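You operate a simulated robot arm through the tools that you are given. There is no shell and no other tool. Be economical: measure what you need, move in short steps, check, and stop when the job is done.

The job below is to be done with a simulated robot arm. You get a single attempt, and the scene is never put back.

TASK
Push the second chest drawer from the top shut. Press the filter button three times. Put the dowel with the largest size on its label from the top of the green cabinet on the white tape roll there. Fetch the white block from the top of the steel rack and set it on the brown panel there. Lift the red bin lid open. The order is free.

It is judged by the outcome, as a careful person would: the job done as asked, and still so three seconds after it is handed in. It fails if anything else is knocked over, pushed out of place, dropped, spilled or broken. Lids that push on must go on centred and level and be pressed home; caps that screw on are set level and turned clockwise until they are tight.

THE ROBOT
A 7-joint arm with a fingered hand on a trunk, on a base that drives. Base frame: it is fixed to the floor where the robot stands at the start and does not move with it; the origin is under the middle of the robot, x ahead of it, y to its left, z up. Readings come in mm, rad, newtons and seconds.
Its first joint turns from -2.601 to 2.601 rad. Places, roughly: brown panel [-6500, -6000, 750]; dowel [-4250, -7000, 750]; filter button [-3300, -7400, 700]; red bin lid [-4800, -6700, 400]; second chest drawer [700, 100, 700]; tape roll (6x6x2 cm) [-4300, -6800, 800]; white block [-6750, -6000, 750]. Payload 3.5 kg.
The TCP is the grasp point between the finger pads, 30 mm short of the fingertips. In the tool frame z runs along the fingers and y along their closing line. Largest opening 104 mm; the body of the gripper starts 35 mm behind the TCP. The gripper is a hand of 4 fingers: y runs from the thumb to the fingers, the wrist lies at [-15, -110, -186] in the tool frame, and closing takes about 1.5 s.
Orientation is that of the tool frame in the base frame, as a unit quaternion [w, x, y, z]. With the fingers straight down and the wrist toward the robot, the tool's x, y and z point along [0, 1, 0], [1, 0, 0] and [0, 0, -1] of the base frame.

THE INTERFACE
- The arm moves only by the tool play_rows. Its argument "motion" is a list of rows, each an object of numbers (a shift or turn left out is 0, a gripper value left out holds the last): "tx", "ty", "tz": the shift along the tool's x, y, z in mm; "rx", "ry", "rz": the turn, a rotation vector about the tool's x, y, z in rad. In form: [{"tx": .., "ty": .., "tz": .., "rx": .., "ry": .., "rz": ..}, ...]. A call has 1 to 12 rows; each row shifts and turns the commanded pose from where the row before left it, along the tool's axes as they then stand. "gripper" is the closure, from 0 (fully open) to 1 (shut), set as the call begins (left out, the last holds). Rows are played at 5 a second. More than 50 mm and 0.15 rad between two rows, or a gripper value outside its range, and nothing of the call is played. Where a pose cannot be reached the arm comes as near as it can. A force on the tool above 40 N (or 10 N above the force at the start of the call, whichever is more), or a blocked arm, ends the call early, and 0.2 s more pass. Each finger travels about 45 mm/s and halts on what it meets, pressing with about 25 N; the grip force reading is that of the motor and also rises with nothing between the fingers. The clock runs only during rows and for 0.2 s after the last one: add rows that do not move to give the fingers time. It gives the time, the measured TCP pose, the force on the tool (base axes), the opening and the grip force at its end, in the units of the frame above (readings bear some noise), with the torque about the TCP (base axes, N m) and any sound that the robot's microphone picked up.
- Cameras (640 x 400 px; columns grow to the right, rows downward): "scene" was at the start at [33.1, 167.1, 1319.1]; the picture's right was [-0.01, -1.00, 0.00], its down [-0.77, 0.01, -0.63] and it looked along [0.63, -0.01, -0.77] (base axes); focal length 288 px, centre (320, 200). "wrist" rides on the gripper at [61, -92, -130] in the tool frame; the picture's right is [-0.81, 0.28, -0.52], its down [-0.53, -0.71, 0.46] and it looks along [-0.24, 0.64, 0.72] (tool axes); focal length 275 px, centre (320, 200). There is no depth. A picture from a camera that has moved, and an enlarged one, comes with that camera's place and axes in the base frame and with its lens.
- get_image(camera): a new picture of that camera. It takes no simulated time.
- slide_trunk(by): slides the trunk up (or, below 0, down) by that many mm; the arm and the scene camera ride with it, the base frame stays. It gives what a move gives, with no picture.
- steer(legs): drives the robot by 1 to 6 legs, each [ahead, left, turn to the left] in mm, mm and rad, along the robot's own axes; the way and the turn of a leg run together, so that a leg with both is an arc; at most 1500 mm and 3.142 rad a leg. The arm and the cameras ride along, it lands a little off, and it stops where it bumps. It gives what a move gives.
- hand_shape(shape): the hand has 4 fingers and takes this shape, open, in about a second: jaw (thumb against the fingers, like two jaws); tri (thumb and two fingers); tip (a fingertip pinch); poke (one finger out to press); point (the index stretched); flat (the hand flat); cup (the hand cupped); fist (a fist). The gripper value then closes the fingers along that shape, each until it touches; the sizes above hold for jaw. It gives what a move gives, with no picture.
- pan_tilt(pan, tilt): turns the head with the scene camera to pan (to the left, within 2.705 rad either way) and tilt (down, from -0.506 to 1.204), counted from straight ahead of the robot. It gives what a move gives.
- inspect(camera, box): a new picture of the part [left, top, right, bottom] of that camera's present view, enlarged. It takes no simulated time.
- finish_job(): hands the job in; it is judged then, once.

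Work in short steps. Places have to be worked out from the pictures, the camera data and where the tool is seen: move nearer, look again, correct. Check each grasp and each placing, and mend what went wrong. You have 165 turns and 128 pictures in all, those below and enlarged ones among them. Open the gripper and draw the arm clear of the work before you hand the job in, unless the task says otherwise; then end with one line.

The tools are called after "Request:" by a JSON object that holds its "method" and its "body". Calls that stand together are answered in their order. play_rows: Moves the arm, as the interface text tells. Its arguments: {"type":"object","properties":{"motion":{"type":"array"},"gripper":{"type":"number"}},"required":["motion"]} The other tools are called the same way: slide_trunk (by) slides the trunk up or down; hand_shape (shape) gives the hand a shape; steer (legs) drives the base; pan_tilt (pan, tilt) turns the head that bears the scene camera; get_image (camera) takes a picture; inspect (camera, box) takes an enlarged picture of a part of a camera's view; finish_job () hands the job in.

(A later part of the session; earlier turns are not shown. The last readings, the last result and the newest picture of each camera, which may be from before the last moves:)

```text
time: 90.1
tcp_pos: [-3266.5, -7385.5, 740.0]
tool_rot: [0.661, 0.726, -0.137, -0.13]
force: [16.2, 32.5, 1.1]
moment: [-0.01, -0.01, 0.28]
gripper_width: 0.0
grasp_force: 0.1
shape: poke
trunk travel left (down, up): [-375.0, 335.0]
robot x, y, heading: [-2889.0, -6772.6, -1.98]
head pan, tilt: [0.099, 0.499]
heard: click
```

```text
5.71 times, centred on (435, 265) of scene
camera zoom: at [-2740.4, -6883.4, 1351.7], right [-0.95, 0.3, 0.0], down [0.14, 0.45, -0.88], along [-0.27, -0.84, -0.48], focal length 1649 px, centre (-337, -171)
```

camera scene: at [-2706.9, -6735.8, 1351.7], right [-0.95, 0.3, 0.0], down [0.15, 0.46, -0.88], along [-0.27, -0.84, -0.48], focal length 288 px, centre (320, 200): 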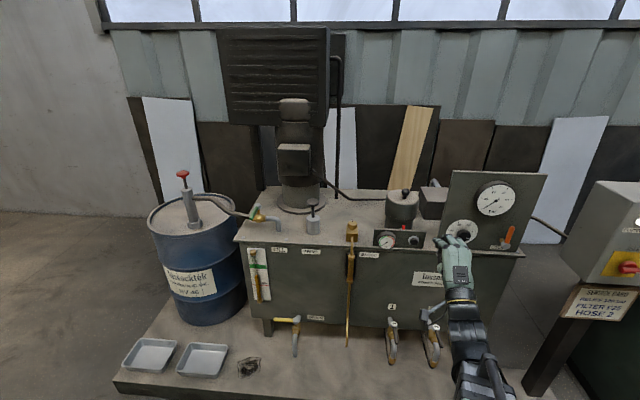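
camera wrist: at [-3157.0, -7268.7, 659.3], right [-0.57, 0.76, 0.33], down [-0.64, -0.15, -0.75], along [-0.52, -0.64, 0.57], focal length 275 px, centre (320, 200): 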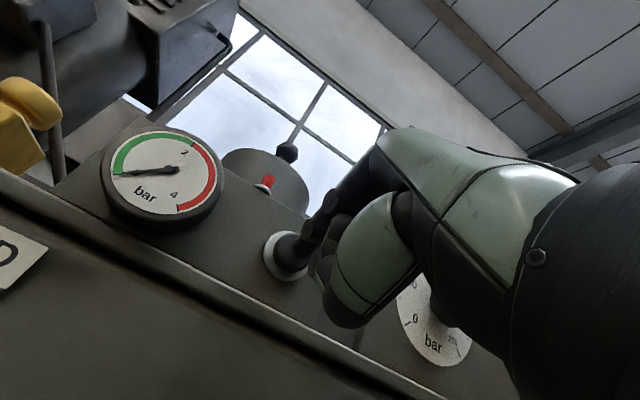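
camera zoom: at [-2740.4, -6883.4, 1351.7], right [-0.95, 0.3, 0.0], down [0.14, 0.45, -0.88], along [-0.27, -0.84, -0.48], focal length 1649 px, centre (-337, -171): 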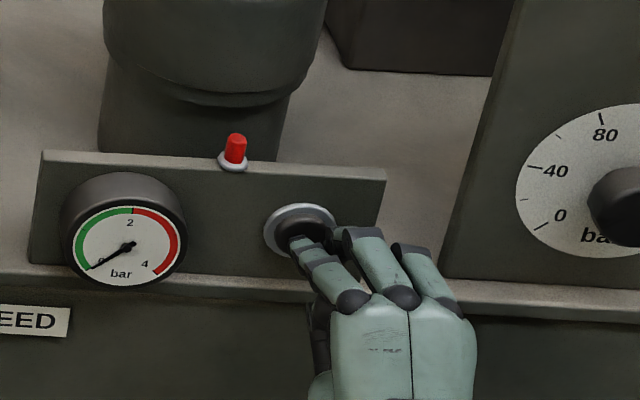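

A click: first press. I release fully.

Request:
{"method": "play_rows", "body": {"motion": [{"tz": -8}, {"tz": -8}, {}]}}

Request:
{"method": "play_rows", "body": {"motion": [{"tz": 5}, {"tz": 5}, {"tz": 3}, {"tz": 3}]}}

Request:
{"method": "play_rows", "body": {"motion": [{"tz": -8}, {"tz": -8}, {}]}}

Request:
{"method": "inspect", "body": {"camera": "scene", "box": [390, 230, 480, 300]}}

```text
time: 90.9
tcp_pos: [-3261.6, -7374.5, 739.9]
tool_rot: [0.658, 0.728, -0.141, -0.132]
force: [0.1, -0.2, -0.9]
moment: [-0.01, 0.03, 0.01]
gripper_width: 0.0
grasp_force: 0.0
shape: poke
trunk travel left (down, up): [-375.0, 335.0]
robot x, y, heading: [-2889.6, -6772.5, -1.984]
head pan, tilt: [0.099, 0.499]
```

```text
time: 91.9
tcp_pos: [-3267.5, -7384.1, 739.8]
tool_rot: [0.661, 0.726, -0.138, -0.131]
force: [15.1, 30.4, -0.8]
moment: [0.01, -0.04, 0.22]
gripper_width: 0.1
grasp_force: 0.0
shape: poke
trunk travel left (down, up): [-375.0, 335.0]
robot x, y, heading: [-2893.2, -6772.8, -1.985]
head pan, tilt: [0.099, 0.499]
heard: click
```

```text
time: 92.7
tcp_pos: [-3262.2, -7373.6, 739.9]
tool_rot: [0.659, 0.727, -0.139, -0.131]
force: [0.0, 0.8, -0.4]
moment: [-0.01, -0.04, -0.01]
gripper_width: 0.2
grasp_force: 0.0
shape: poke
trunk travel left (down, up): [-375.0, 335.0]
robot x, y, heading: [-2891.5, -6771.2, -1.977]
head pan, tilt: [0.099, 0.499]
```

```text
5.71 times, centred on (435, 265) of scene
camera zoom: at [-2742.0, -6886.5, 1351.6], right [-0.95, 0.3, 0.0], down [0.15, 0.46, -0.88], along [-0.27, -0.84, -0.48], focal length 1649 px, centre (-337, -171)
```

zoom: 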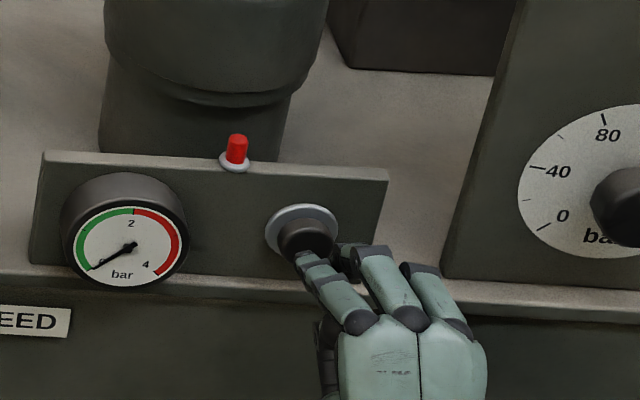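

Two clicks so far, with a full release after each. I press the third time and withdraw.

Request:
{"method": "play_rows", "body": {"motion": [{"tz": 5}, {"tz": 5}, {"tz": 3}, {"tz": 3}]}}

Request:
{"method": "play_rows", "body": {"motion": [{"tz": -16}, {"tz": -40}, {"tz": -40}, {"tz": -30}, {}]}}

Request:
{"method": "get_image", "body": {"camera": "scene"}}

```text
time: 93.7
tcp_pos: [-3266.2, -7384.6, 740.5]
tool_rot: [0.661, 0.726, -0.138, -0.132]
force: [13.7, 31.5, 1.0]
moment: [0.06, 0.03, 0.15]
gripper_width: 0.0
grasp_force: 0.1
shape: poke
trunk travel left (down, up): [-375.0, 335.0]
robot x, y, heading: [-2890.6, -6768.1, -1.978]
head pan, tilt: [0.099, 0.499]
heard: click
```

```text
time: 94.9
tcp_pos: [-3219.0, -7270.8, 751.5]
tool_rot: [0.659, 0.728, -0.138, -0.13]
force: [-1.3, -0.1, -0.1]
moment: [-0.02, 0.01, 0.02]
gripper_width: 0.0
grasp_force: 0.2
shape: poke
trunk travel left (down, up): [-375.0, 335.0]
robot x, y, heading: [-2891.3, -6770.5, -1.98]
head pan, tilt: [0.099, 0.499]
```

```text
86 pictures are left
camera scene: at [-2741.9, -6886.2, 1351.6], right [-0.95, 0.3, 0.0], down [0.15, 0.46, -0.88], along [-0.27, -0.84, -0.48], focal length 288 px, centre (320, 200)
```

scene: 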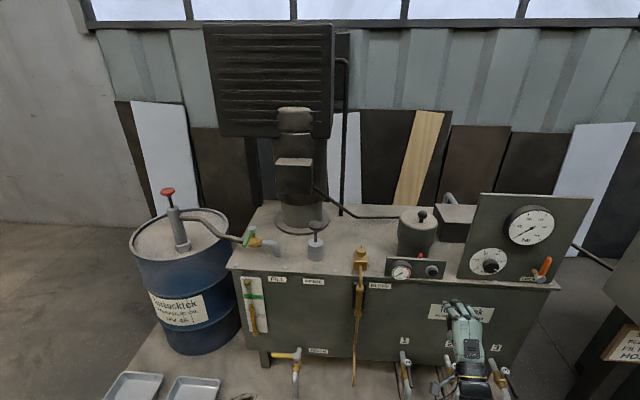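

Three clicks in all, and the button is done. I back off 500 mm, then turn the hand back down and restore the jaw.

Request:
{"method": "steer", "body": {"legs": [[-500, 0, 0]]}}

Request:
{"method": "play_rows", "body": {"motion": [{"ty": 40}, {"ty": 40}, {"ty": 40}, {"rx": 0.14}, {"rx": 0.14}, {"rx": 0.14}, {"rx": 0.14}, {"rx": 0.14}, {"rx": 0.14}, {"rx": 0.14}, {"rx": 0.14}, {"rx": 0.14}]}}

Request:
{"method": "play_rows", "body": {"motion": [{"rx": 0.12}, {"rx": 0.1}, {"tz": -40}, {"tz": -40}]}}

Request:
{"method": "hand_shape", "body": {"shape": "jaw"}}

Request:
{"method": "pan_tilt", "body": {"pan": -0.7, "tilt": 0.5}}

Request:
{"method": "get_image", "body": {"camera": "scene"}}

```text
time: 97.9
tcp_pos: [-3018.6, -6804.8, 750.7]
tool_rot: [0.66, 0.726, -0.142, -0.133]
force: [0.0, 0.7, -0.4]
moment: [0.01, -0.01, 0.01]
gripper_width: 0.0
grasp_force: 0.0
shape: poke
trunk travel left (down, up): [-375.0, 335.0]
robot x, y, heading: [-2685.4, -6307.0, -1.989]
head pan, tilt: [0.099, 0.499]
```

```text
time: 100.5
tcp_pos: [-3056.5, -6850.5, 859.1]
tool_rot: [0.103, 0.975, -0.193, -0.025]
force: [-0.7, 0.0, -0.2]
moment: [-0.04, 0.01, 0.01]
gripper_width: 0.0
grasp_force: 0.0
shape: poke
out of reach, approached as far as the arm can: row 2, 3, 4, 5, 6
trunk travel left (down, up): [-375.0, 335.0]
robot x, y, heading: [-2686.2, -6307.8, -1.99]
head pan, tilt: [0.099, 0.499]
```

```text
time: 101.5
tcp_pos: [-3055.4, -6851.0, 938.8]
tool_rot: [-0.003, 0.981, -0.194, -0.003]
force: [-0.4, 0.1, -0.2]
moment: [0.04, -0.01, -0.03]
gripper_width: 0.1
grasp_force: 0.1
shape: poke
trunk travel left (down, up): [-375.0, 335.0]
robot x, y, heading: [-2690.4, -6306.4, -1.988]
head pan, tilt: [0.099, 0.499]
```

```text
time: 102.4
tcp_pos: [-3055.0, -6852.8, 937.8]
tool_rot: [-0.003, 0.981, -0.194, -0.003]
force: [-0.1, -0.4, -0.1]
moment: [0.01, 0.0, -0.04]
gripper_width: 103.9
grasp_force: 0.0
shape: jaw
trunk travel left (down, up): [-375.0, 335.0]
robot x, y, heading: [-2689.2, -6307.9, -1.983]
head pan, tilt: [0.099, 0.499]
```

```text
time: 103.5
tcp_pos: [-3054.9, -6851.5, 938.5]
tool_rot: [-0.003, 0.981, -0.194, -0.003]
force: [0.0, 0.1, -0.5]
moment: [-0.01, 0.0, 0.02]
gripper_width: 104.0
grasp_force: 0.1
shape: jaw
trunk travel left (down, up): [-375.0, 335.0]
robot x, y, heading: [-2688.2, -6303.7, -1.985]
head pan, tilt: [-0.7, 0.499]
```

```text
85 pictures are left
camera scene: at [-2592.9, -6375.7, 1351.6], right [-0.44, 0.9, 0.0], down [0.43, 0.21, -0.88], along [-0.79, -0.39, -0.48], focal length 288 px, centre (320, 200)
```

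scene: 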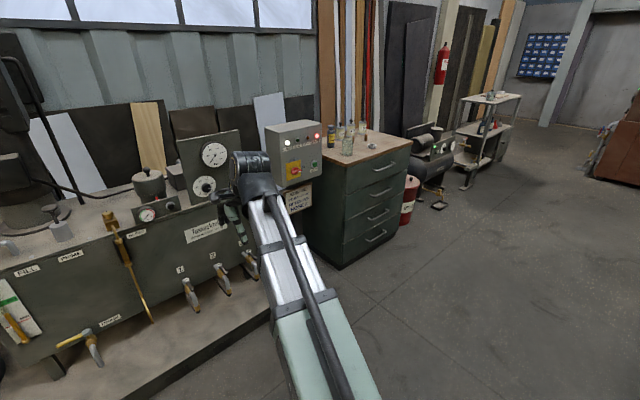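

The green cabinet's front is at about e1 −980…−1650, with the red bin beyond it. I strafe right to stand opposite the cabinet.

Request:
{"method": "steer", "body": {"legs": [[60, -1284, 0]]}}

Request:
{"method": "pan_tilt", "body": {"pan": 0.0, "tilt": 0.6}}

Request:
{"method": "get_image", "body": {"camera": "scene"}}

```text
time: 109.9
tcp_pos: [-4234.9, -6402.1, 938.7]
tool_rot: [-0.003, 0.982, -0.19, -0.003]
force: [0.3, 0.0, -0.2]
moment: [-0.01, -0.02, 0.04]
gripper_width: 103.8
grasp_force: 0.1
shape: jaw
trunk travel left (down, up): [-375.0, 335.0]
robot x, y, heading: [-3870.0, -5856.1, -1.987]
head pan, tilt: [-0.7, 0.499]
```

```text
time: 111.0
tcp_pos: [-4235.2, -6401.8, 938.7]
tool_rot: [-0.003, 0.981, -0.192, -0.003]
force: [0.0, 0.8, -0.1]
moment: [-0.01, 0.01, -0.01]
gripper_width: 104.0
grasp_force: 0.0
shape: jaw
trunk travel left (down, up): [-375.0, 335.0]
robot x, y, heading: [-3872.1, -5855.9, -1.984]
head pan, tilt: [0.0, 0.6]
```

```text
84 pictures are left
camera scene: at [-3730.5, -5964.8, 1342.6], right [-0.92, 0.4, 0.0], down [0.22, 0.52, -0.83], along [-0.33, -0.76, -0.56], focal length 288 px, centre (320, 200)
```

scene: 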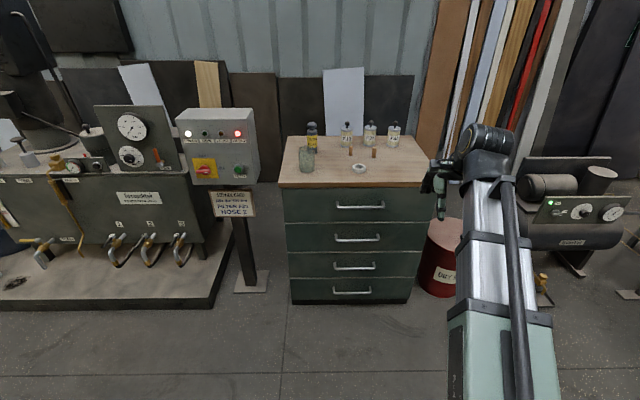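

Request:
{"method": "inspect", "body": {"camera": "scene", "box": [280, 110, 430, 200]}}

Request:
{"method": "inspect", "body": {"camera": "scene", "box": [400, 190, 480, 320]}}

```text
4.27 times, centred on (355, 155) of scene
camera zoom: at [-3730.5, -5964.8, 1342.6], right [-0.92, 0.4, 0.0], down [0.22, 0.52, -0.83], along [-0.33, -0.76, -0.56], focal length 1231 px, centre (171, 392)
```

zoom: 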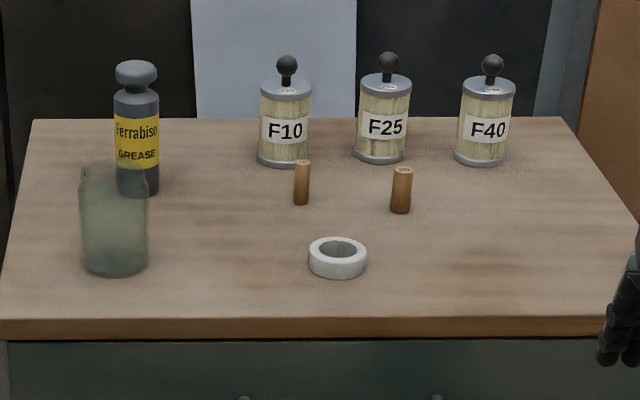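

```text
3.08 times, centred on (440, 255) of scene
camera zoom: at [-3730.5, -5964.8, 1342.6], right [-0.92, 0.4, 0.0], down [0.22, 0.52, -0.83], along [-0.33, -0.76, -0.56], focal length 888 px, centre (-49, 31)
```

zoom: 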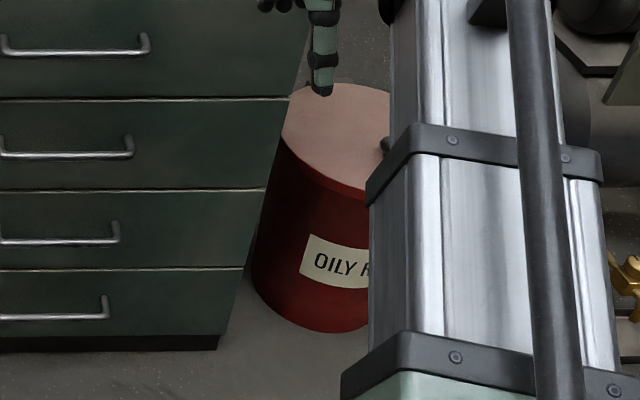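

Two upright dowels, the tape roll, a jar and cans stand on the cabinet; the size labels are on the dowels' tops. I drive 400 mm closer and look.

Request:
{"method": "steer", "body": {"legs": [[400, 0, 0]]}}

Request:
{"method": "pan_tilt", "body": {"pan": 0.0, "tilt": 0.8}}

Request:
{"method": "get_image", "body": {"camera": "scene"}}

Request:
{"method": "get_image", "body": {"camera": "wrist"}}

```text
time: 113.5
tcp_pos: [-4398.5, -6780.4, 938.6]
tool_rot: [-0.003, 0.982, -0.191, -0.003]
force: [-0.4, 0.8, -0.1]
moment: [0.03, -0.01, 0.01]
gripper_width: 103.9
grasp_force: 0.1
shape: jaw
trunk travel left (down, up): [-375.0, 335.0]
robot x, y, heading: [-4031.9, -6231.1, -1.975]
head pan, tilt: [0.0, 0.6]
```

```text
time: 114.3
tcp_pos: [-4397.5, -6779.4, 938.4]
tool_rot: [-0.003, 0.982, -0.191, -0.003]
force: [-0.5, -0.4, -0.6]
moment: [0.0, 0.03, 0.01]
gripper_width: 103.9
grasp_force: 0.0
shape: jaw
trunk travel left (down, up): [-375.0, 335.0]
robot x, y, heading: [-4031.4, -6232.6, -1.977]
head pan, tilt: [0.0, 0.799]
```

```text
81 pictures are left
camera scene: at [-3889.9, -6334.2, 1325.7], right [-0.92, 0.4, 0.0], down [0.28, 0.66, -0.7], along [-0.28, -0.64, -0.72], focal length 288 px, centre (320, 200)
```

scene: 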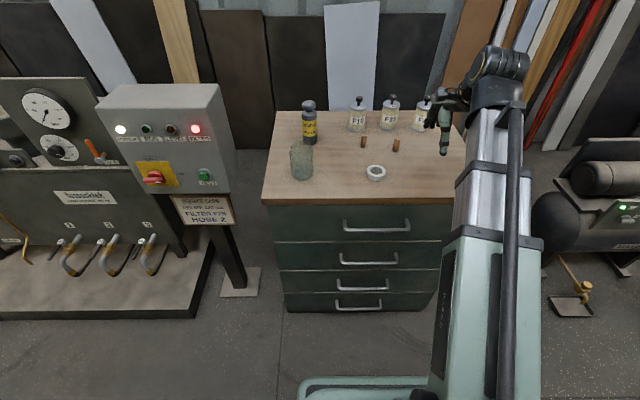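

```text
80 pictures are left
camera wrist: at [-4305.5, -6719.5, 1068.7], right [-0.85, 0.04, 0.52], down [-0.23, 0.86, -0.45], along [-0.47, -0.5, -0.73], focal length 275 px, centre (320, 200)
```

wrist: 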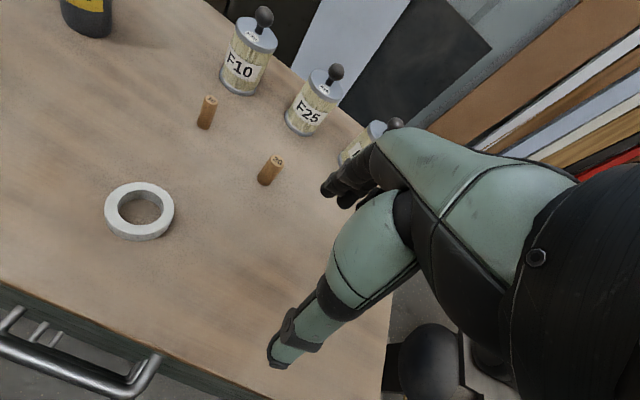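

Request:
{"method": "inspect", "body": {"camera": "wrist", "box": [180, 80, 300, 200]}}

Request:
{"method": "inspect", "body": {"camera": "wrist", "box": [90, 170, 190, 250]}}

Request:
{"method": "inspect", "body": {"camera": "scene", "box": [340, 90, 440, 190]}}

```text
3.33 times, centred on (240, 140) of wrist
camera zoom: at [-4305.5, -6719.5, 1068.7], right [-0.85, 0.04, 0.52], down [-0.23, 0.86, -0.45], along [-0.47, -0.5, -0.73], focal length 918 px, centre (587, 400)
```

zoom: 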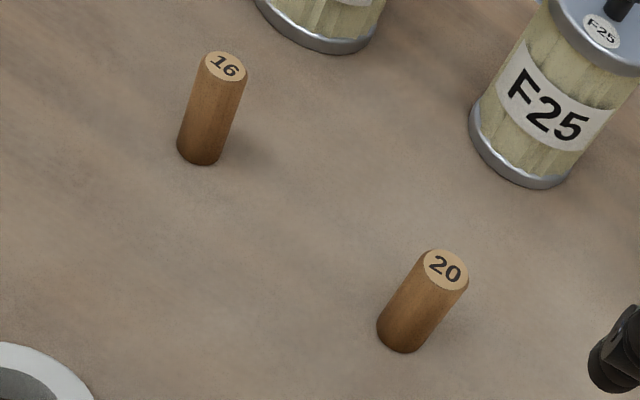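

```text
5.00 times, centred on (140, 210) of wrist
camera zoom: at [-4305.5, -6719.5, 1068.7], right [-0.85, 0.04, 0.52], down [-0.23, 0.86, -0.45], along [-0.47, -0.5, -0.73], focal length 1376 px, centre (1220, 150)
```

zoom: 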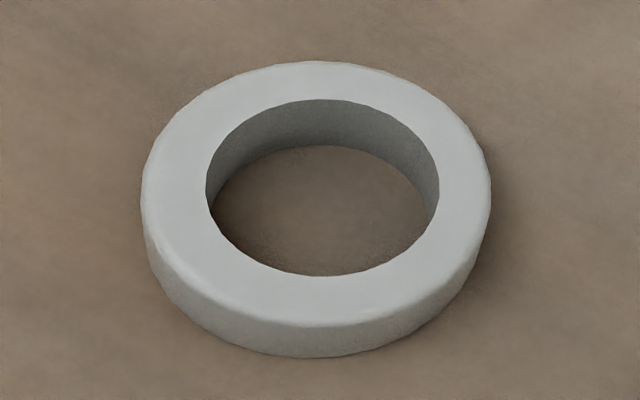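

```text
4.00 times, centred on (390, 140) of scene
camera zoom: at [-3889.9, -6334.2, 1325.7], right [-0.92, 0.4, 0.0], down [0.28, 0.66, -0.7], along [-0.28, -0.64, -0.72], focal length 1154 px, centre (40, 440)
```

zoom: 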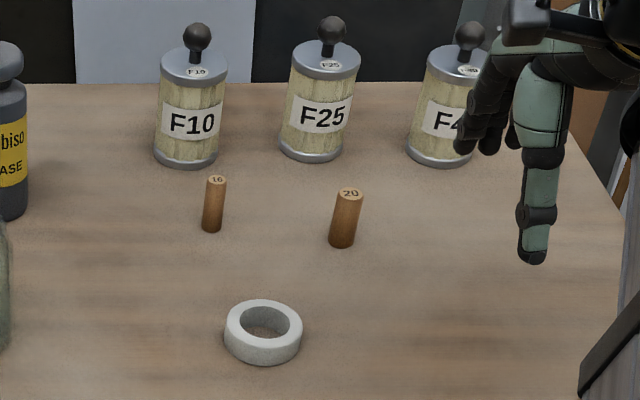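

The labels read 16 and 20, so the right dowel (20) is wanted. Its top triangulates to (-4406,-6927,824), and the roll's top centre to (-4286,-6846,796). I move above the dowel with the jaw half open.

Request:
{"method": "play_rows", "body": {"motion": [{"tx": 24, "ty": 35}, {"tx": 23.5, "ty": 35}, {"ty": 35}, {"ty": 35}, {"tz": 25}, {}, {}], "gripper": 0.42}}

Request:
{"method": "get_image", "body": {"camera": "wrist"}}

Request:
{"method": "inspect", "body": {"camera": "scene", "box": [330, 70, 480, 190]}}

```text
time: 115.9
tcp_pos: [-4402.9, -6926.4, 911.5]
tool_rot: [-0.003, 0.982, -0.191, -0.003]
force: [0.3, -0.6, -0.8]
moment: [-0.03, 0.01, 0.03]
gripper_width: 60.8
grasp_force: 0.0
shape: jaw
trunk travel left (down, up): [-375.0, 335.0]
robot x, y, heading: [-4029.0, -6231.3, -1.976]
head pan, tilt: [0.0, 0.799]
```

```text
76 pictures are left
camera wrist: at [-4311.7, -6866.5, 1041.6], right [-0.85, 0.04, 0.52], down [-0.23, 0.86, -0.45], along [-0.47, -0.5, -0.73], focal length 275 px, centre (320, 200)
```

wrist: 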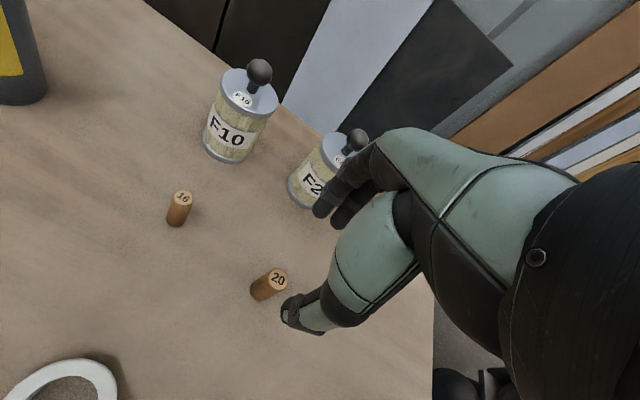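

```text
3.33 times, centred on (405, 130) of scene
camera zoom: at [-3889.9, -6334.1, 1325.7], right [-0.92, 0.4, 0.0], down [0.28, 0.66, -0.7], along [-0.28, -0.64, -0.72], focal length 962 px, centre (37, 433)
```

zoom: 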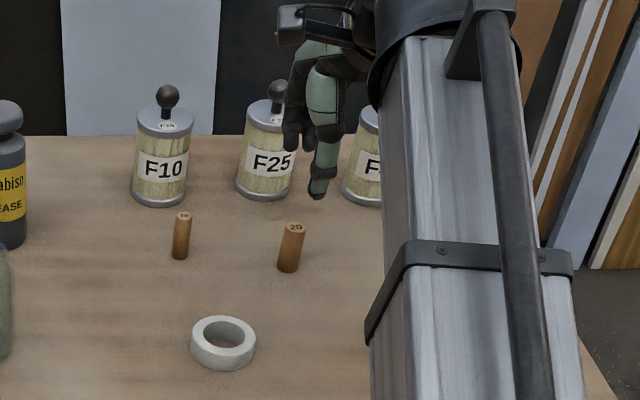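

The prediction matches the picture to within a pixel. I trim by (-2.6,+1.7) and lower to z≈828.

Request:
{"method": "play_rows", "body": {"motion": [{"tx": -2.6, "ty": 1.7}, {"tz": 30}, {"tz": 30}, {"tz": 23}, {}]}}

Request:
{"method": "get_image", "body": {"camera": "wrist"}}

Request:
{"method": "inspect", "body": {"camera": "scene", "box": [330, 70, 480, 190]}}

```text
time: 117.1
tcp_pos: [-4409.7, -6928.0, 829.1]
tool_rot: [-0.003, 0.982, -0.191, -0.003]
force: [0.3, 0.2, -0.1]
moment: [0.01, 0.0, 0.0]
gripper_width: 60.5
grasp_force: 0.1
shape: jaw
trunk travel left (down, up): [-375.0, 335.0]
robot x, y, heading: [-4034.2, -6231.5, -1.979]
head pan, tilt: [0.0, 0.799]
```

```text
74 pictures are left
camera wrist: at [-4317.4, -6866.8, 960.0], right [-0.85, 0.04, 0.52], down [-0.23, 0.86, -0.45], along [-0.47, -0.5, -0.73], focal length 275 px, centre (320, 200)
```

wrist: 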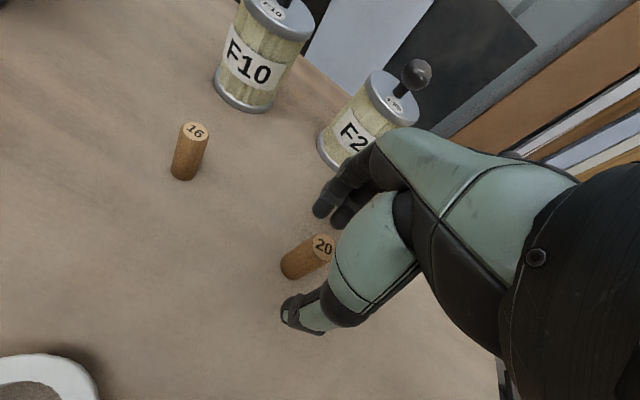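

```text
3.33 times, centred on (405, 130) of scene
camera zoom: at [-3889.9, -6334.2, 1325.7], right [-0.92, 0.4, 0.0], down [0.28, 0.66, -0.7], along [-0.28, -0.64, -0.72], focal length 962 px, centre (37, 433)
```

zoom: 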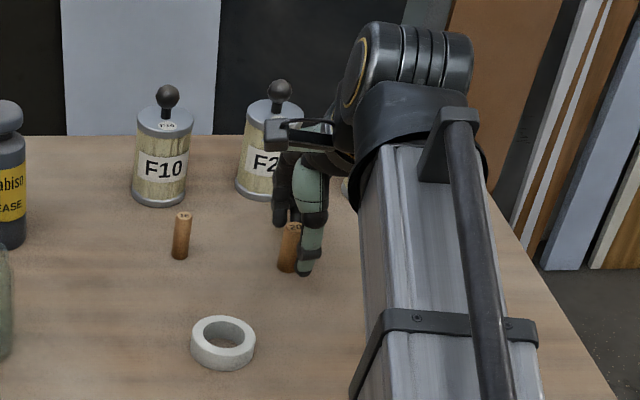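

The fingers straddle tool x≈−7 (index at +3, middle at −17, thumb at −7). I shift the hand +9 so the dowel is centred, then close.

Request:
{"method": "play_rows", "body": {"motion": [{"tx": 9}, {}]}}

Request:
{"method": "play_rows", "body": {"motion": [{}, {}, {}, {}, {}, {}, {}], "gripper": 1}}

Request:
{"method": "get_image", "body": {"camera": "wrist"}}

Request:
{"method": "inspect", "body": {"camera": "scene", "box": [330, 70, 480, 190]}}

```text
time: 117.7
tcp_pos: [-4400.6, -6930.2, 828.9]
tool_rot: [-0.003, 0.982, -0.191, -0.003]
force: [-0.7, 0.0, 0.5]
moment: [0.0, 0.0, 0.0]
gripper_width: 60.7
grasp_force: 0.0
shape: jaw
trunk travel left (down, up): [-375.0, 335.0]
robot x, y, heading: [-4033.8, -6233.7, -1.978]
head pan, tilt: [0.0, 0.799]
```

```text
time: 119.3
tcp_pos: [-4401.5, -6929.8, 829.7]
tool_rot: [-0.003, 0.982, -0.19, -0.003]
force: [-0.1, 0.8, 1.5]
moment: [-0.02, 0.02, 0.02]
gripper_width: 9.7
grasp_force: 25.2
shape: jaw
trunk travel left (down, up): [-375.0, 335.0]
robot x, y, heading: [-4032.9, -6232.8, -1.978]
head pan, tilt: [0.0, 0.799]
```

```text
72 pictures are left
camera wrist: at [-4309.3, -6869.5, 959.7], right [-0.85, 0.04, 0.52], down [-0.23, 0.86, -0.45], along [-0.47, -0.5, -0.73], focal length 275 px, centre (320, 200)
```

wrist: 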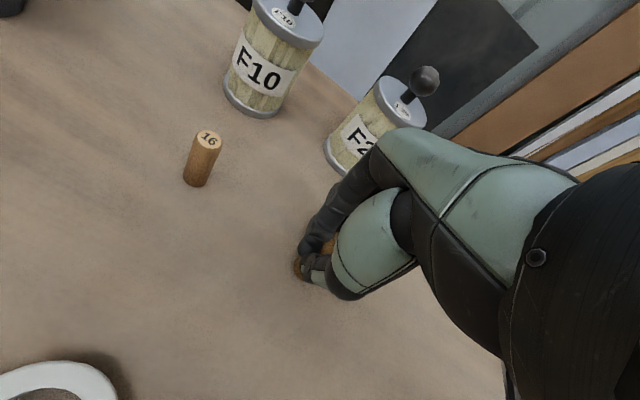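

```text
3.33 times, centred on (405, 130) of scene
camera zoom: at [-3889.8, -6334.0, 1325.7], right [-0.92, 0.4, 0.0], down [0.28, 0.66, -0.7], along [-0.28, -0.64, -0.72], focal length 962 px, centre (37, 433)
```

zoom: 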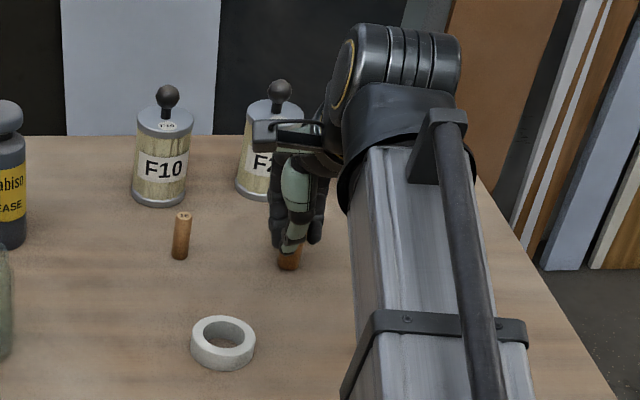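

The dowel sits between thumb and fingers. I lift it and check how it is held.

Request:
{"method": "play_rows", "body": {"motion": [{"tz": -20}, {"tz": -30}, {}]}}

Request:
{"method": "inspect", "body": {"camera": "scene", "box": [330, 70, 450, 190]}}

Request:
{"method": "inspect", "body": {"camera": "wrist", "box": [240, 160, 400, 320]}}

```text
time: 120.1
tcp_pos: [-4399.8, -6930.0, 878.8]
tool_rot: [-0.003, 0.981, -0.191, -0.003]
force: [0.0, -0.1, 0.5]
moment: [0.02, 0.01, 0.0]
gripper_width: 9.7
grasp_force: 25.1
shape: jaw
trunk travel left (down, up): [-375.0, 335.0]
robot x, y, heading: [-4034.4, -6233.6, -1.979]
head pan, tilt: [0.0, 0.799]
```

```text
3.33 times, centred on (390, 130) of scene
camera zoom: at [-3889.8, -6334.1, 1325.7], right [-0.92, 0.4, 0.0], down [0.28, 0.66, -0.7], along [-0.28, -0.64, -0.72], focal length 962 px, centre (87, 433)
```

zoom: 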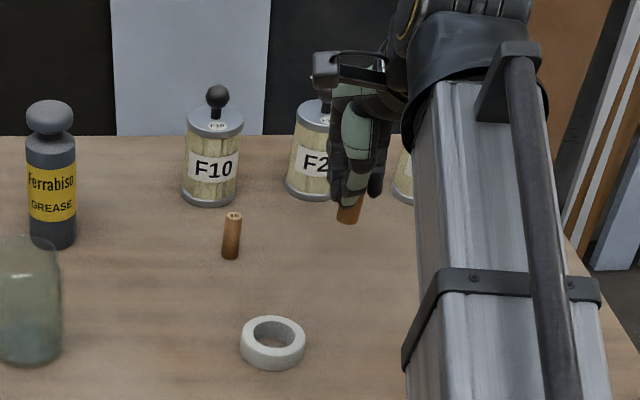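

```text
2.50 times, centred on (320, 240) of wrist
camera zoom: at [-4308.4, -6869.5, 1009.7], right [-0.85, 0.04, 0.52], down [-0.23, 0.86, -0.45], along [-0.47, -0.5, -0.73], focal length 688 px, centre (320, 100)
```

zoom: 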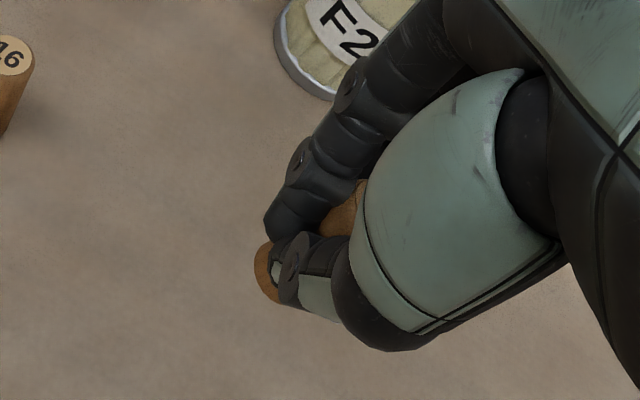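

Held well. I carry it to above the roll centre: (80.8,-120) in tool x,y.

Request:
{"method": "play_rows", "body": {"motion": [{"ty": -40}, {"ty": -40}, {"ty": -40}, {"tx": 40}, {"tx": 40.8}, {}]}}

Request:
{"method": "inspect", "body": {"camera": "scene", "box": [320, 110, 440, 210]}}

Request:
{"method": "get_image", "body": {"camera": "wrist"}}

```text
time: 121.5
tcp_pos: [-4282.4, -6852.4, 881.5]
tool_rot: [-0.003, 0.982, -0.191, -0.003]
force: [0.4, -0.6, 0.4]
moment: [-0.01, 0.02, 0.0]
gripper_width: 9.5
grasp_force: 25.0
shape: jaw
trunk travel left (down, up): [-375.0, 335.0]
robot x, y, heading: [-4033.8, -6229.4, -1.98]
head pan, tilt: [0.0, 0.799]
```

```text
4.00 times, centred on (380, 160) of scene
camera zoom: at [-3889.7, -6334.2, 1325.6], right [-0.92, 0.4, 0.0], down [0.28, 0.66, -0.7], along [-0.28, -0.64, -0.72], focal length 1154 px, centre (80, 360)
```

zoom: 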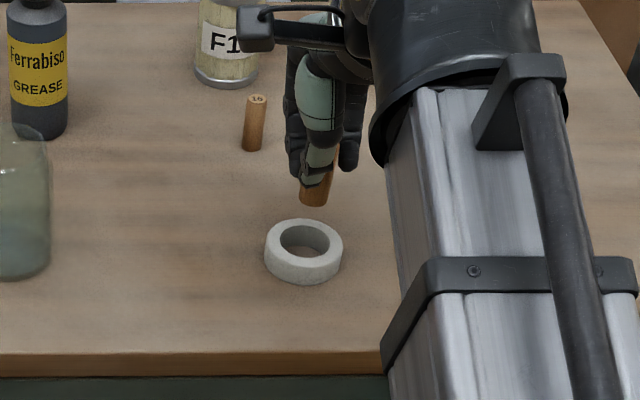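

```text
67 pictures are left
camera wrist: at [-4190.5, -6791.4, 1010.4], right [-0.85, 0.04, 0.52], down [-0.23, 0.86, -0.45], along [-0.47, -0.5, -0.73], focal length 275 px, centre (320, 200)
```

wrist: 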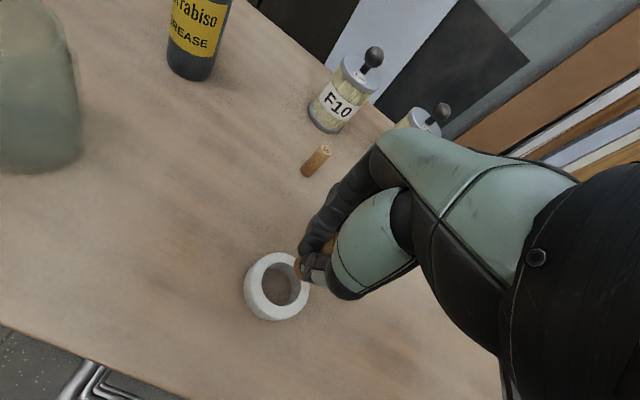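

Near the roll the dowel looks a few mm right and perhaps a bit far. I lower it to just above the roll top and compare directly.

Request:
{"method": "play_rows", "body": {"motion": [{"tx": 3, "ty": -4}, {"tz": 22}, {}]}}

Request:
{"method": "inspect", "body": {"camera": "scene", "box": [345, 140, 405, 190]}}

Request:
{"method": "inspect", "body": {"camera": "wrist", "box": [220, 180, 380, 320]}}

```text
time: 122.3
tcp_pos: [-4277.5, -6848.7, 857.6]
tool_rot: [-0.003, 0.982, -0.19, -0.003]
force: [0.0, -0.7, -0.2]
moment: [0.0, 0.0, 0.01]
gripper_width: 9.5
grasp_force: 25.4
shape: jaw
trunk travel left (down, up): [-375.0, 335.0]
robot x, y, heading: [-4033.1, -6230.3, -1.976]
head pan, tilt: [0.0, 0.799]
```

```text
8.00 times, centred on (375, 165) of scene
camera zoom: at [-3889.9, -6334.2, 1325.7], right [-0.92, 0.4, 0.0], down [0.28, 0.66, -0.7], along [-0.28, -0.64, -0.72], focal length 2308 px, centre (-120, 480)
```

zoom: 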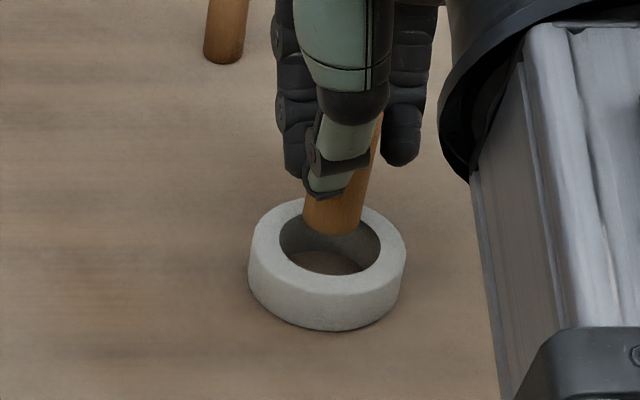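

```text
2.86 times, centred on (300, 250) of wrist
camera zoom: at [-4186.1, -6787.6, 988.2], right [-0.85, 0.04, 0.52], down [-0.23, 0.86, -0.45], along [-0.47, -0.5, -0.73], focal length 786 px, centre (377, 57)
```

zoom: 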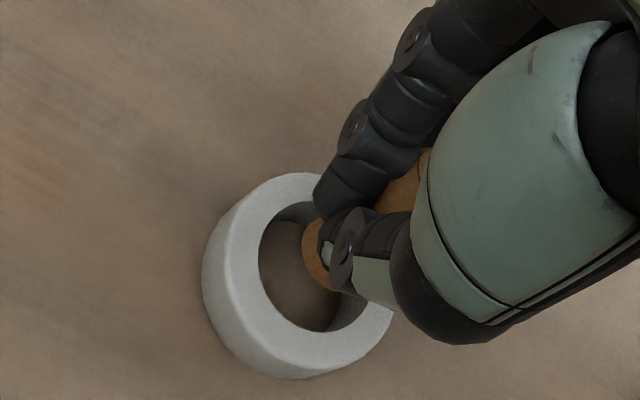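

The dowel is upright and about 3 mm too far over the roll. I trim it and lower carefully to learn by force whether the roll top carries it there.

Request:
{"method": "play_rows", "body": {"motion": [{"ty": -3}, {"tz": 4}, {"tz": 3}, {"tz": 3}, {"tz": 3}, {}]}}

Request:
{"method": "inspect", "body": {"camera": "scene", "box": [345, 140, 405, 190]}}

```text
time: 123.7
tcp_pos: [-4275.5, -6844.5, 844.7]
tool_rot: [-0.002, 0.982, -0.191, -0.003]
force: [3.5, 2.1, 19.2]
moment: [0.02, 0.08, 0.0]
gripper_width: 10.4
grasp_force: 24.5
shape: jaw
trunk travel left (down, up): [-375.0, 335.0]
robot x, y, heading: [-4030.9, -6231.9, -1.981]
head pan, tilt: [0.0, 0.799]
```

```text
8.00 times, centred on (375, 165) of scene
camera zoom: at [-3888.9, -6332.6, 1325.9], right [-0.92, 0.4, 0.0], down [0.28, 0.66, -0.7], along [-0.28, -0.64, -0.72], focal length 2308 px, centre (-120, 480)
```

zoom: 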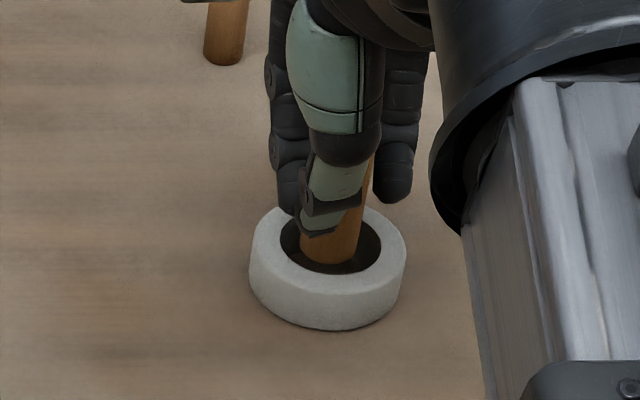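

Contact (19 N up) came with the dowel bottom at the roll's top level and centred, so the roll carries it there. I ease the pressure and open slowly.

Request:
{"method": "play_rows", "body": {"motion": [{"tz": -2}, {}]}}

Request:
{"method": "play_rows", "body": {"motion": [{}, {}, {}, {}], "gripper": 0.7}}

Request:
{"method": "inspect", "body": {"camera": "scene", "box": [345, 140, 405, 190]}}

Request:
{"method": "inspect", "body": {"camera": "wrist", "box": [220, 180, 380, 320]}}

```text
time: 124.3
tcp_pos: [-4277.1, -6845.5, 847.4]
tool_rot: [-0.002, 0.982, -0.191, -0.003]
force: [1.9, 1.3, 10.9]
moment: [0.0, 0.06, -0.02]
gripper_width: 10.4
grasp_force: 25.1
shape: jaw
trunk travel left (down, up): [-375.0, 335.0]
robot x, y, heading: [-4034.6, -6230.0, -1.979]
head pan, tilt: [0.0, 0.799]
```

```text
time: 125.3
tcp_pos: [-4277.3, -6845.2, 845.3]
tool_rot: [-0.003, 0.982, -0.191, -0.003]
force: [-0.3, 1.3, -0.2]
moment: [-0.03, 0.0, -0.02]
gripper_width: 31.1
grasp_force: 0.1
shape: jaw
trunk travel left (down, up): [-375.0, 335.0]
robot x, y, heading: [-4034.1, -6234.0, -1.982]
head pan, tilt: [0.0, 0.799]
```

```text
8.00 times, centred on (375, 165) of scene
camera zoom: at [-3889.9, -6334.2, 1325.6], right [-0.92, 0.4, 0.0], down [0.28, 0.66, -0.7], along [-0.28, -0.64, -0.72], focal length 2308 px, centre (-120, 480)
```

zoom: 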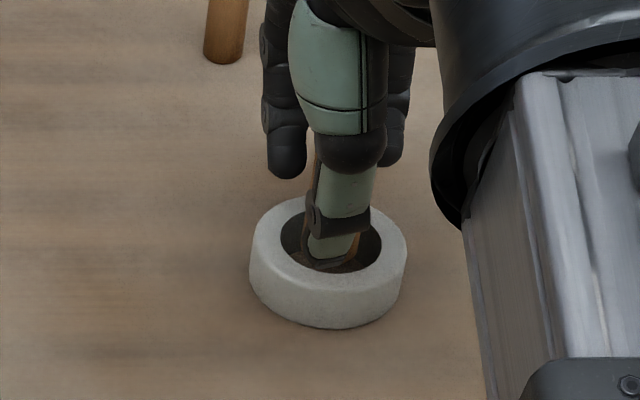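

```text
2.86 times, centred on (300, 250) of wrist
camera zoom: at [-4184.0, -6784.9, 975.8], right [-0.85, 0.04, 0.52], down [-0.23, 0.86, -0.45], along [-0.47, -0.5, -0.73], focal length 786 px, centre (377, 57)
```

zoom: 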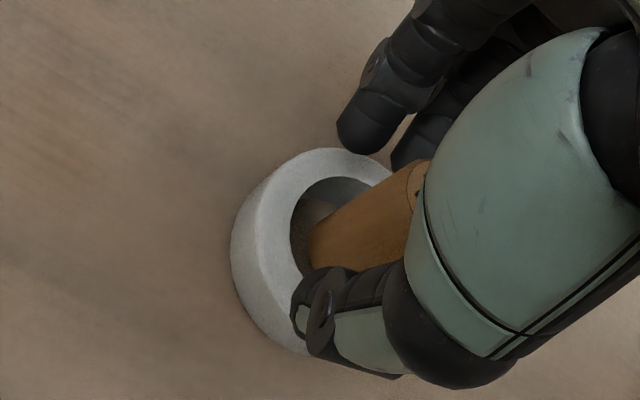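

The dowel stands free. I open further and lift straight up.

Request:
{"method": "play_rows", "body": {"motion": [{}, {}, {"tz": -15}, {"tz": -35}, {"tz": -40}, {}], "gripper": 0.5}}

Request:
{"method": "inspect", "body": {"camera": "scene", "box": [320, 110, 430, 190]}}

Request:
{"method": "inspect", "body": {"camera": "wrist", "box": [200, 200, 340, 340]}}

```text
time: 126.7
tcp_pos: [-4276.2, -6846.5, 937.8]
tool_rot: [-0.003, 0.982, -0.191, -0.004]
force: [0.5, -0.4, -0.3]
moment: [0.02, 0.03, 0.03]
gripper_width: 51.5
grasp_force: 0.1
shape: jaw
trunk travel left (down, up): [-375.0, 335.0]
robot x, y, heading: [-4034.4, -6233.2, -1.974]
head pan, tilt: [0.0, 0.799]
```

```text
5.00 times, centred on (375, 150) of scene
camera zoom: at [-3889.8, -6334.1, 1325.7], right [-0.92, 0.4, 0.0], down [0.28, 0.66, -0.7], along [-0.28, -0.64, -0.72], focal length 1443 px, centre (45, 450)
```

zoom: 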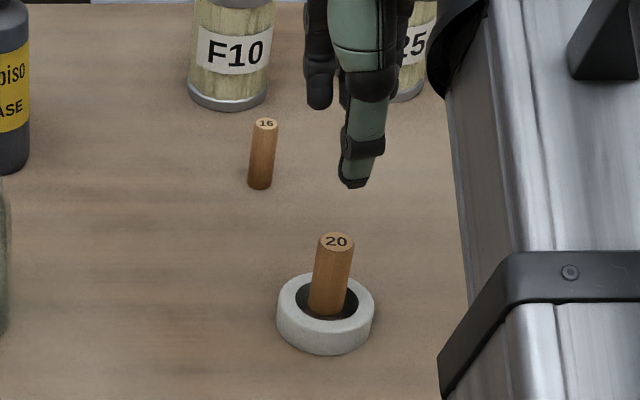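

```text
2.86 times, centred on (270, 270) of wrist
camera zoom: at [-4184.8, -6785.3, 1067.2], right [-0.85, 0.04, 0.52], down [-0.23, 0.86, -0.45], along [-0.47, -0.5, -0.73], focal length 786 px, centre (463, 0)
```

zoom: 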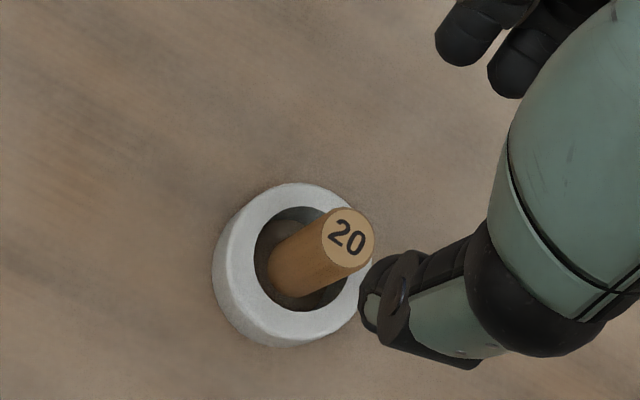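

The dowel top is at z≈848, so it stands on the roll. Now I back off and strafe right to the red bin.

Request:
{"method": "steer", "body": {"legs": [[-400, 0, 0], [0, -500, 0]]}}

Request:
{"method": "pan_tilt", "body": {"pan": 0.1, "tilt": 0.8}}

Request:
{"method": "get_image", "body": {"camera": "scene"}}

Request:
{"method": "get_image", "body": {"camera": "wrist"}}

```text
time: 131.7
tcp_pos: [-4569.3, -6283.1, 937.6]
tool_rot: [-0.003, 0.983, -0.184, -0.003]
force: [0.1, -0.3, 0.2]
moment: [-0.01, 0.04, 0.02]
gripper_width: 51.6
grasp_force: 0.0
shape: jaw
trunk travel left (down, up): [-375.0, 335.0]
robot x, y, heading: [-4337.2, -5666.5, -1.967]
head pan, tilt: [0.0, 0.799]
```

```text
time: 132.4
tcp_pos: [-4569.1, -6282.3, 936.1]
tool_rot: [-0.003, 0.983, -0.184, -0.004]
force: [0.0, -0.4, 0.5]
moment: [0.02, 0.04, -0.03]
gripper_width: 51.6
grasp_force: 0.0
shape: jaw
trunk travel left (down, up): [-375.0, 335.0]
robot x, y, heading: [-4331.1, -5663.7, -1.965]
head pan, tilt: [0.099, 0.799]
```

```text
59 pictures are left
camera scene: at [-4181.1, -5768.4, 1325.7], right [-0.96, 0.29, 0.0], down [0.21, 0.69, -0.7], along [-0.2, -0.67, -0.72], focal length 288 px, centre (320, 200)
```

scene: 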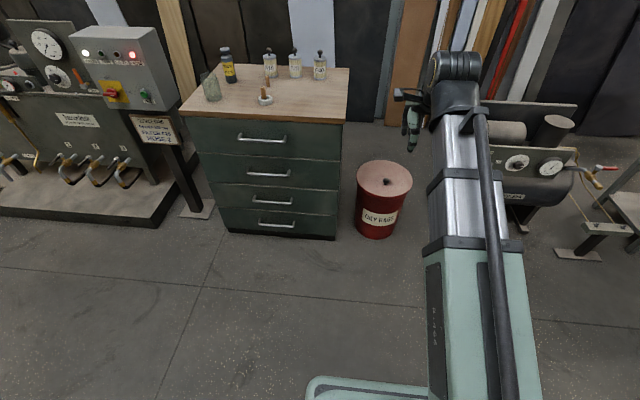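

```text
58 pictures are left
camera wrist: at [-4477.5, -6220.9, 1066.9], right [-0.85, 0.03, 0.52], down [-0.24, 0.86, -0.45], along [-0.46, -0.51, -0.73], focal length 275 px, centre (320, 200)
```

wrist: 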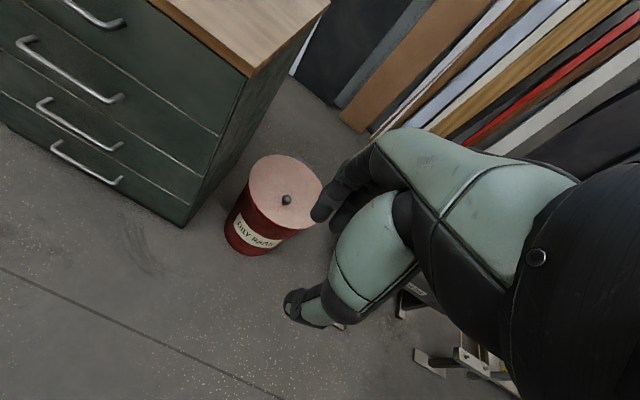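

Request:
{"method": "inspect", "body": {"camera": "scene", "box": [340, 145, 430, 245]}}

Request:
{"method": "inspect", "body": {"camera": "wrist", "box": [200, 130, 350, 270]}}

```text
4.00 times, centred on (385, 195) of scene
camera zoom: at [-4181.1, -5768.4, 1325.7], right [-0.96, 0.29, 0.0], down [0.21, 0.69, -0.7], along [-0.2, -0.67, -0.72], focal length 1154 px, centre (60, 220)
```

zoom: 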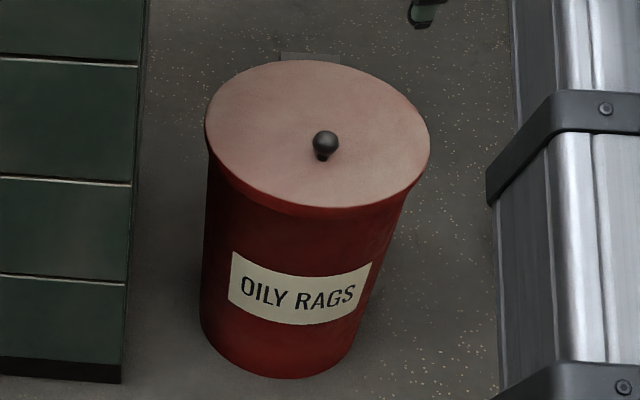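

```text
2.86 times, centred on (275, 200) of wrist
camera zoom: at [-4477.5, -6220.9, 1066.9], right [-0.85, 0.03, 0.52], down [-0.24, 0.86, -0.45], along [-0.46, -0.51, -0.73], focal length 786 px, centre (449, 200)
```

zoom: 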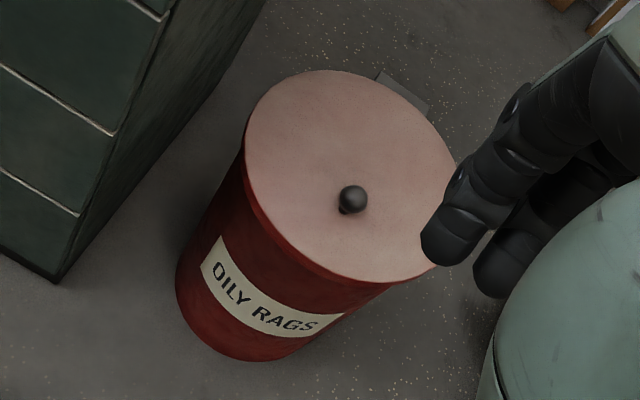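

The red bin's lid has a knob at about (-4774,-6650,409) and its hinge bracket at the back by the wall. I'll pinch the knob sideways so it can pivot while the lid swings up. First I drive closer and turn the hand 90°, then lower the trunk.

Request:
{"method": "steer", "body": {"legs": [[350, -20, 0]]}}

Request:
{"method": "play_rows", "body": {"motion": [{"rz": -0.143}, {"rz": -0.143}, {"rz": -0.143}, {"rz": -0.143}, {"rz": -0.143}, {"rz": -0.143}, {"rz": -0.143}, {"rz": -0.143}, {"rz": -0.143}, {"rz": -0.143}, {"rz": -0.14}]}}

Request:
{"method": "slide_trunk", "body": {"by": -300}}

Request:
{"method": "get_image", "body": {"camera": "wrist"}}

Request:
{"method": "get_image", "body": {"camera": "scene"}}

```text
time: 134.7
tcp_pos: [-4718.7, -6599.4, 937.0]
tool_rot: [-0.003, 0.983, -0.182, -0.002]
force: [0.5, 0.0, -0.3]
moment: [0.0, 0.03, 0.01]
gripper_width: 51.7
grasp_force: 0.1
shape: jaw
trunk travel left (down, up): [-375.0, 335.0]
robot x, y, heading: [-4485.6, -5981.1, -1.959]
head pan, tilt: [0.099, 0.799]
```

```text
time: 136.8
tcp_pos: [-4719.3, -6601.3, 938.3]
tool_rot: [-0.003, 0.892, 0.452, 0.0]
force: [-32.9, -18.1, 21.5]
moment: [5.14, -3.68, 4.62]
gripper_width: 51.9
grasp_force: 0.0
shape: jaw
trunk travel left (down, up): [-375.0, 335.0]
robot x, y, heading: [-4486.1, -5977.0, -1.967]
head pan, tilt: [0.099, 0.799]
stopped in row 10: the force on the tool passed its limit at 144 N (the readings are from after the stop); the commanded pose is now the measured one
```

```text
time: 139.8
tcp_pos: [-4719.2, -6603.6, 637.8]
tool_rot: [-0.003, 0.893, 0.451, 0.0]
force: [-14.7, -24.2, 12.4]
moment: [4.89, -1.56, 2.73]
gripper_width: 51.6
grasp_force: 0.0
shape: jaw
trunk travel left (down, up): [-75.0, 635.0]
robot x, y, heading: [-4483.0, -5980.2, -1.962]
head pan, tilt: [0.099, 0.799]
```

```text
55 pictures are left
camera wrist: at [-4756.6, -6499.2, 767.9], right [-0.26, -0.82, 0.51], down [-0.89, 0.0, -0.45], along [0.37, -0.57, -0.73], focal length 275 px, centre (320, 200)
```

wrist: 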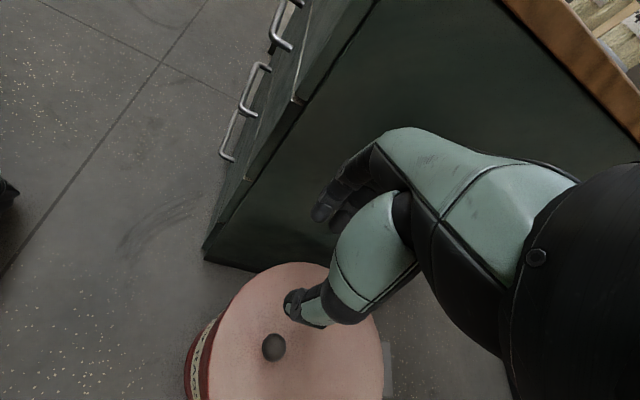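

```text
54 pictures are left
camera scene: at [-4333.4, -6083.9, 1025.7], right [-0.96, 0.29, 0.0], down [0.21, 0.69, -0.7], along [-0.2, -0.67, -0.72], focal length 288 px, centre (320, 200)
```

scene: 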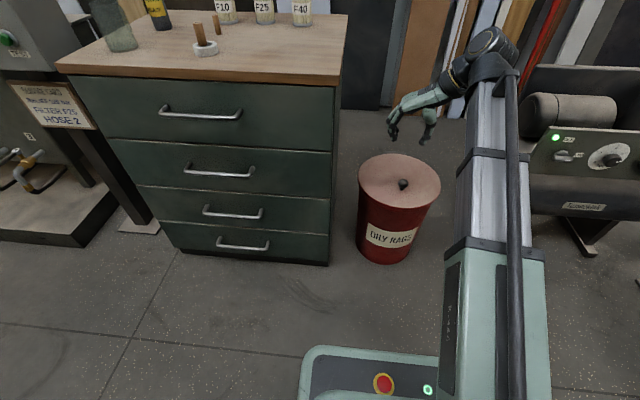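

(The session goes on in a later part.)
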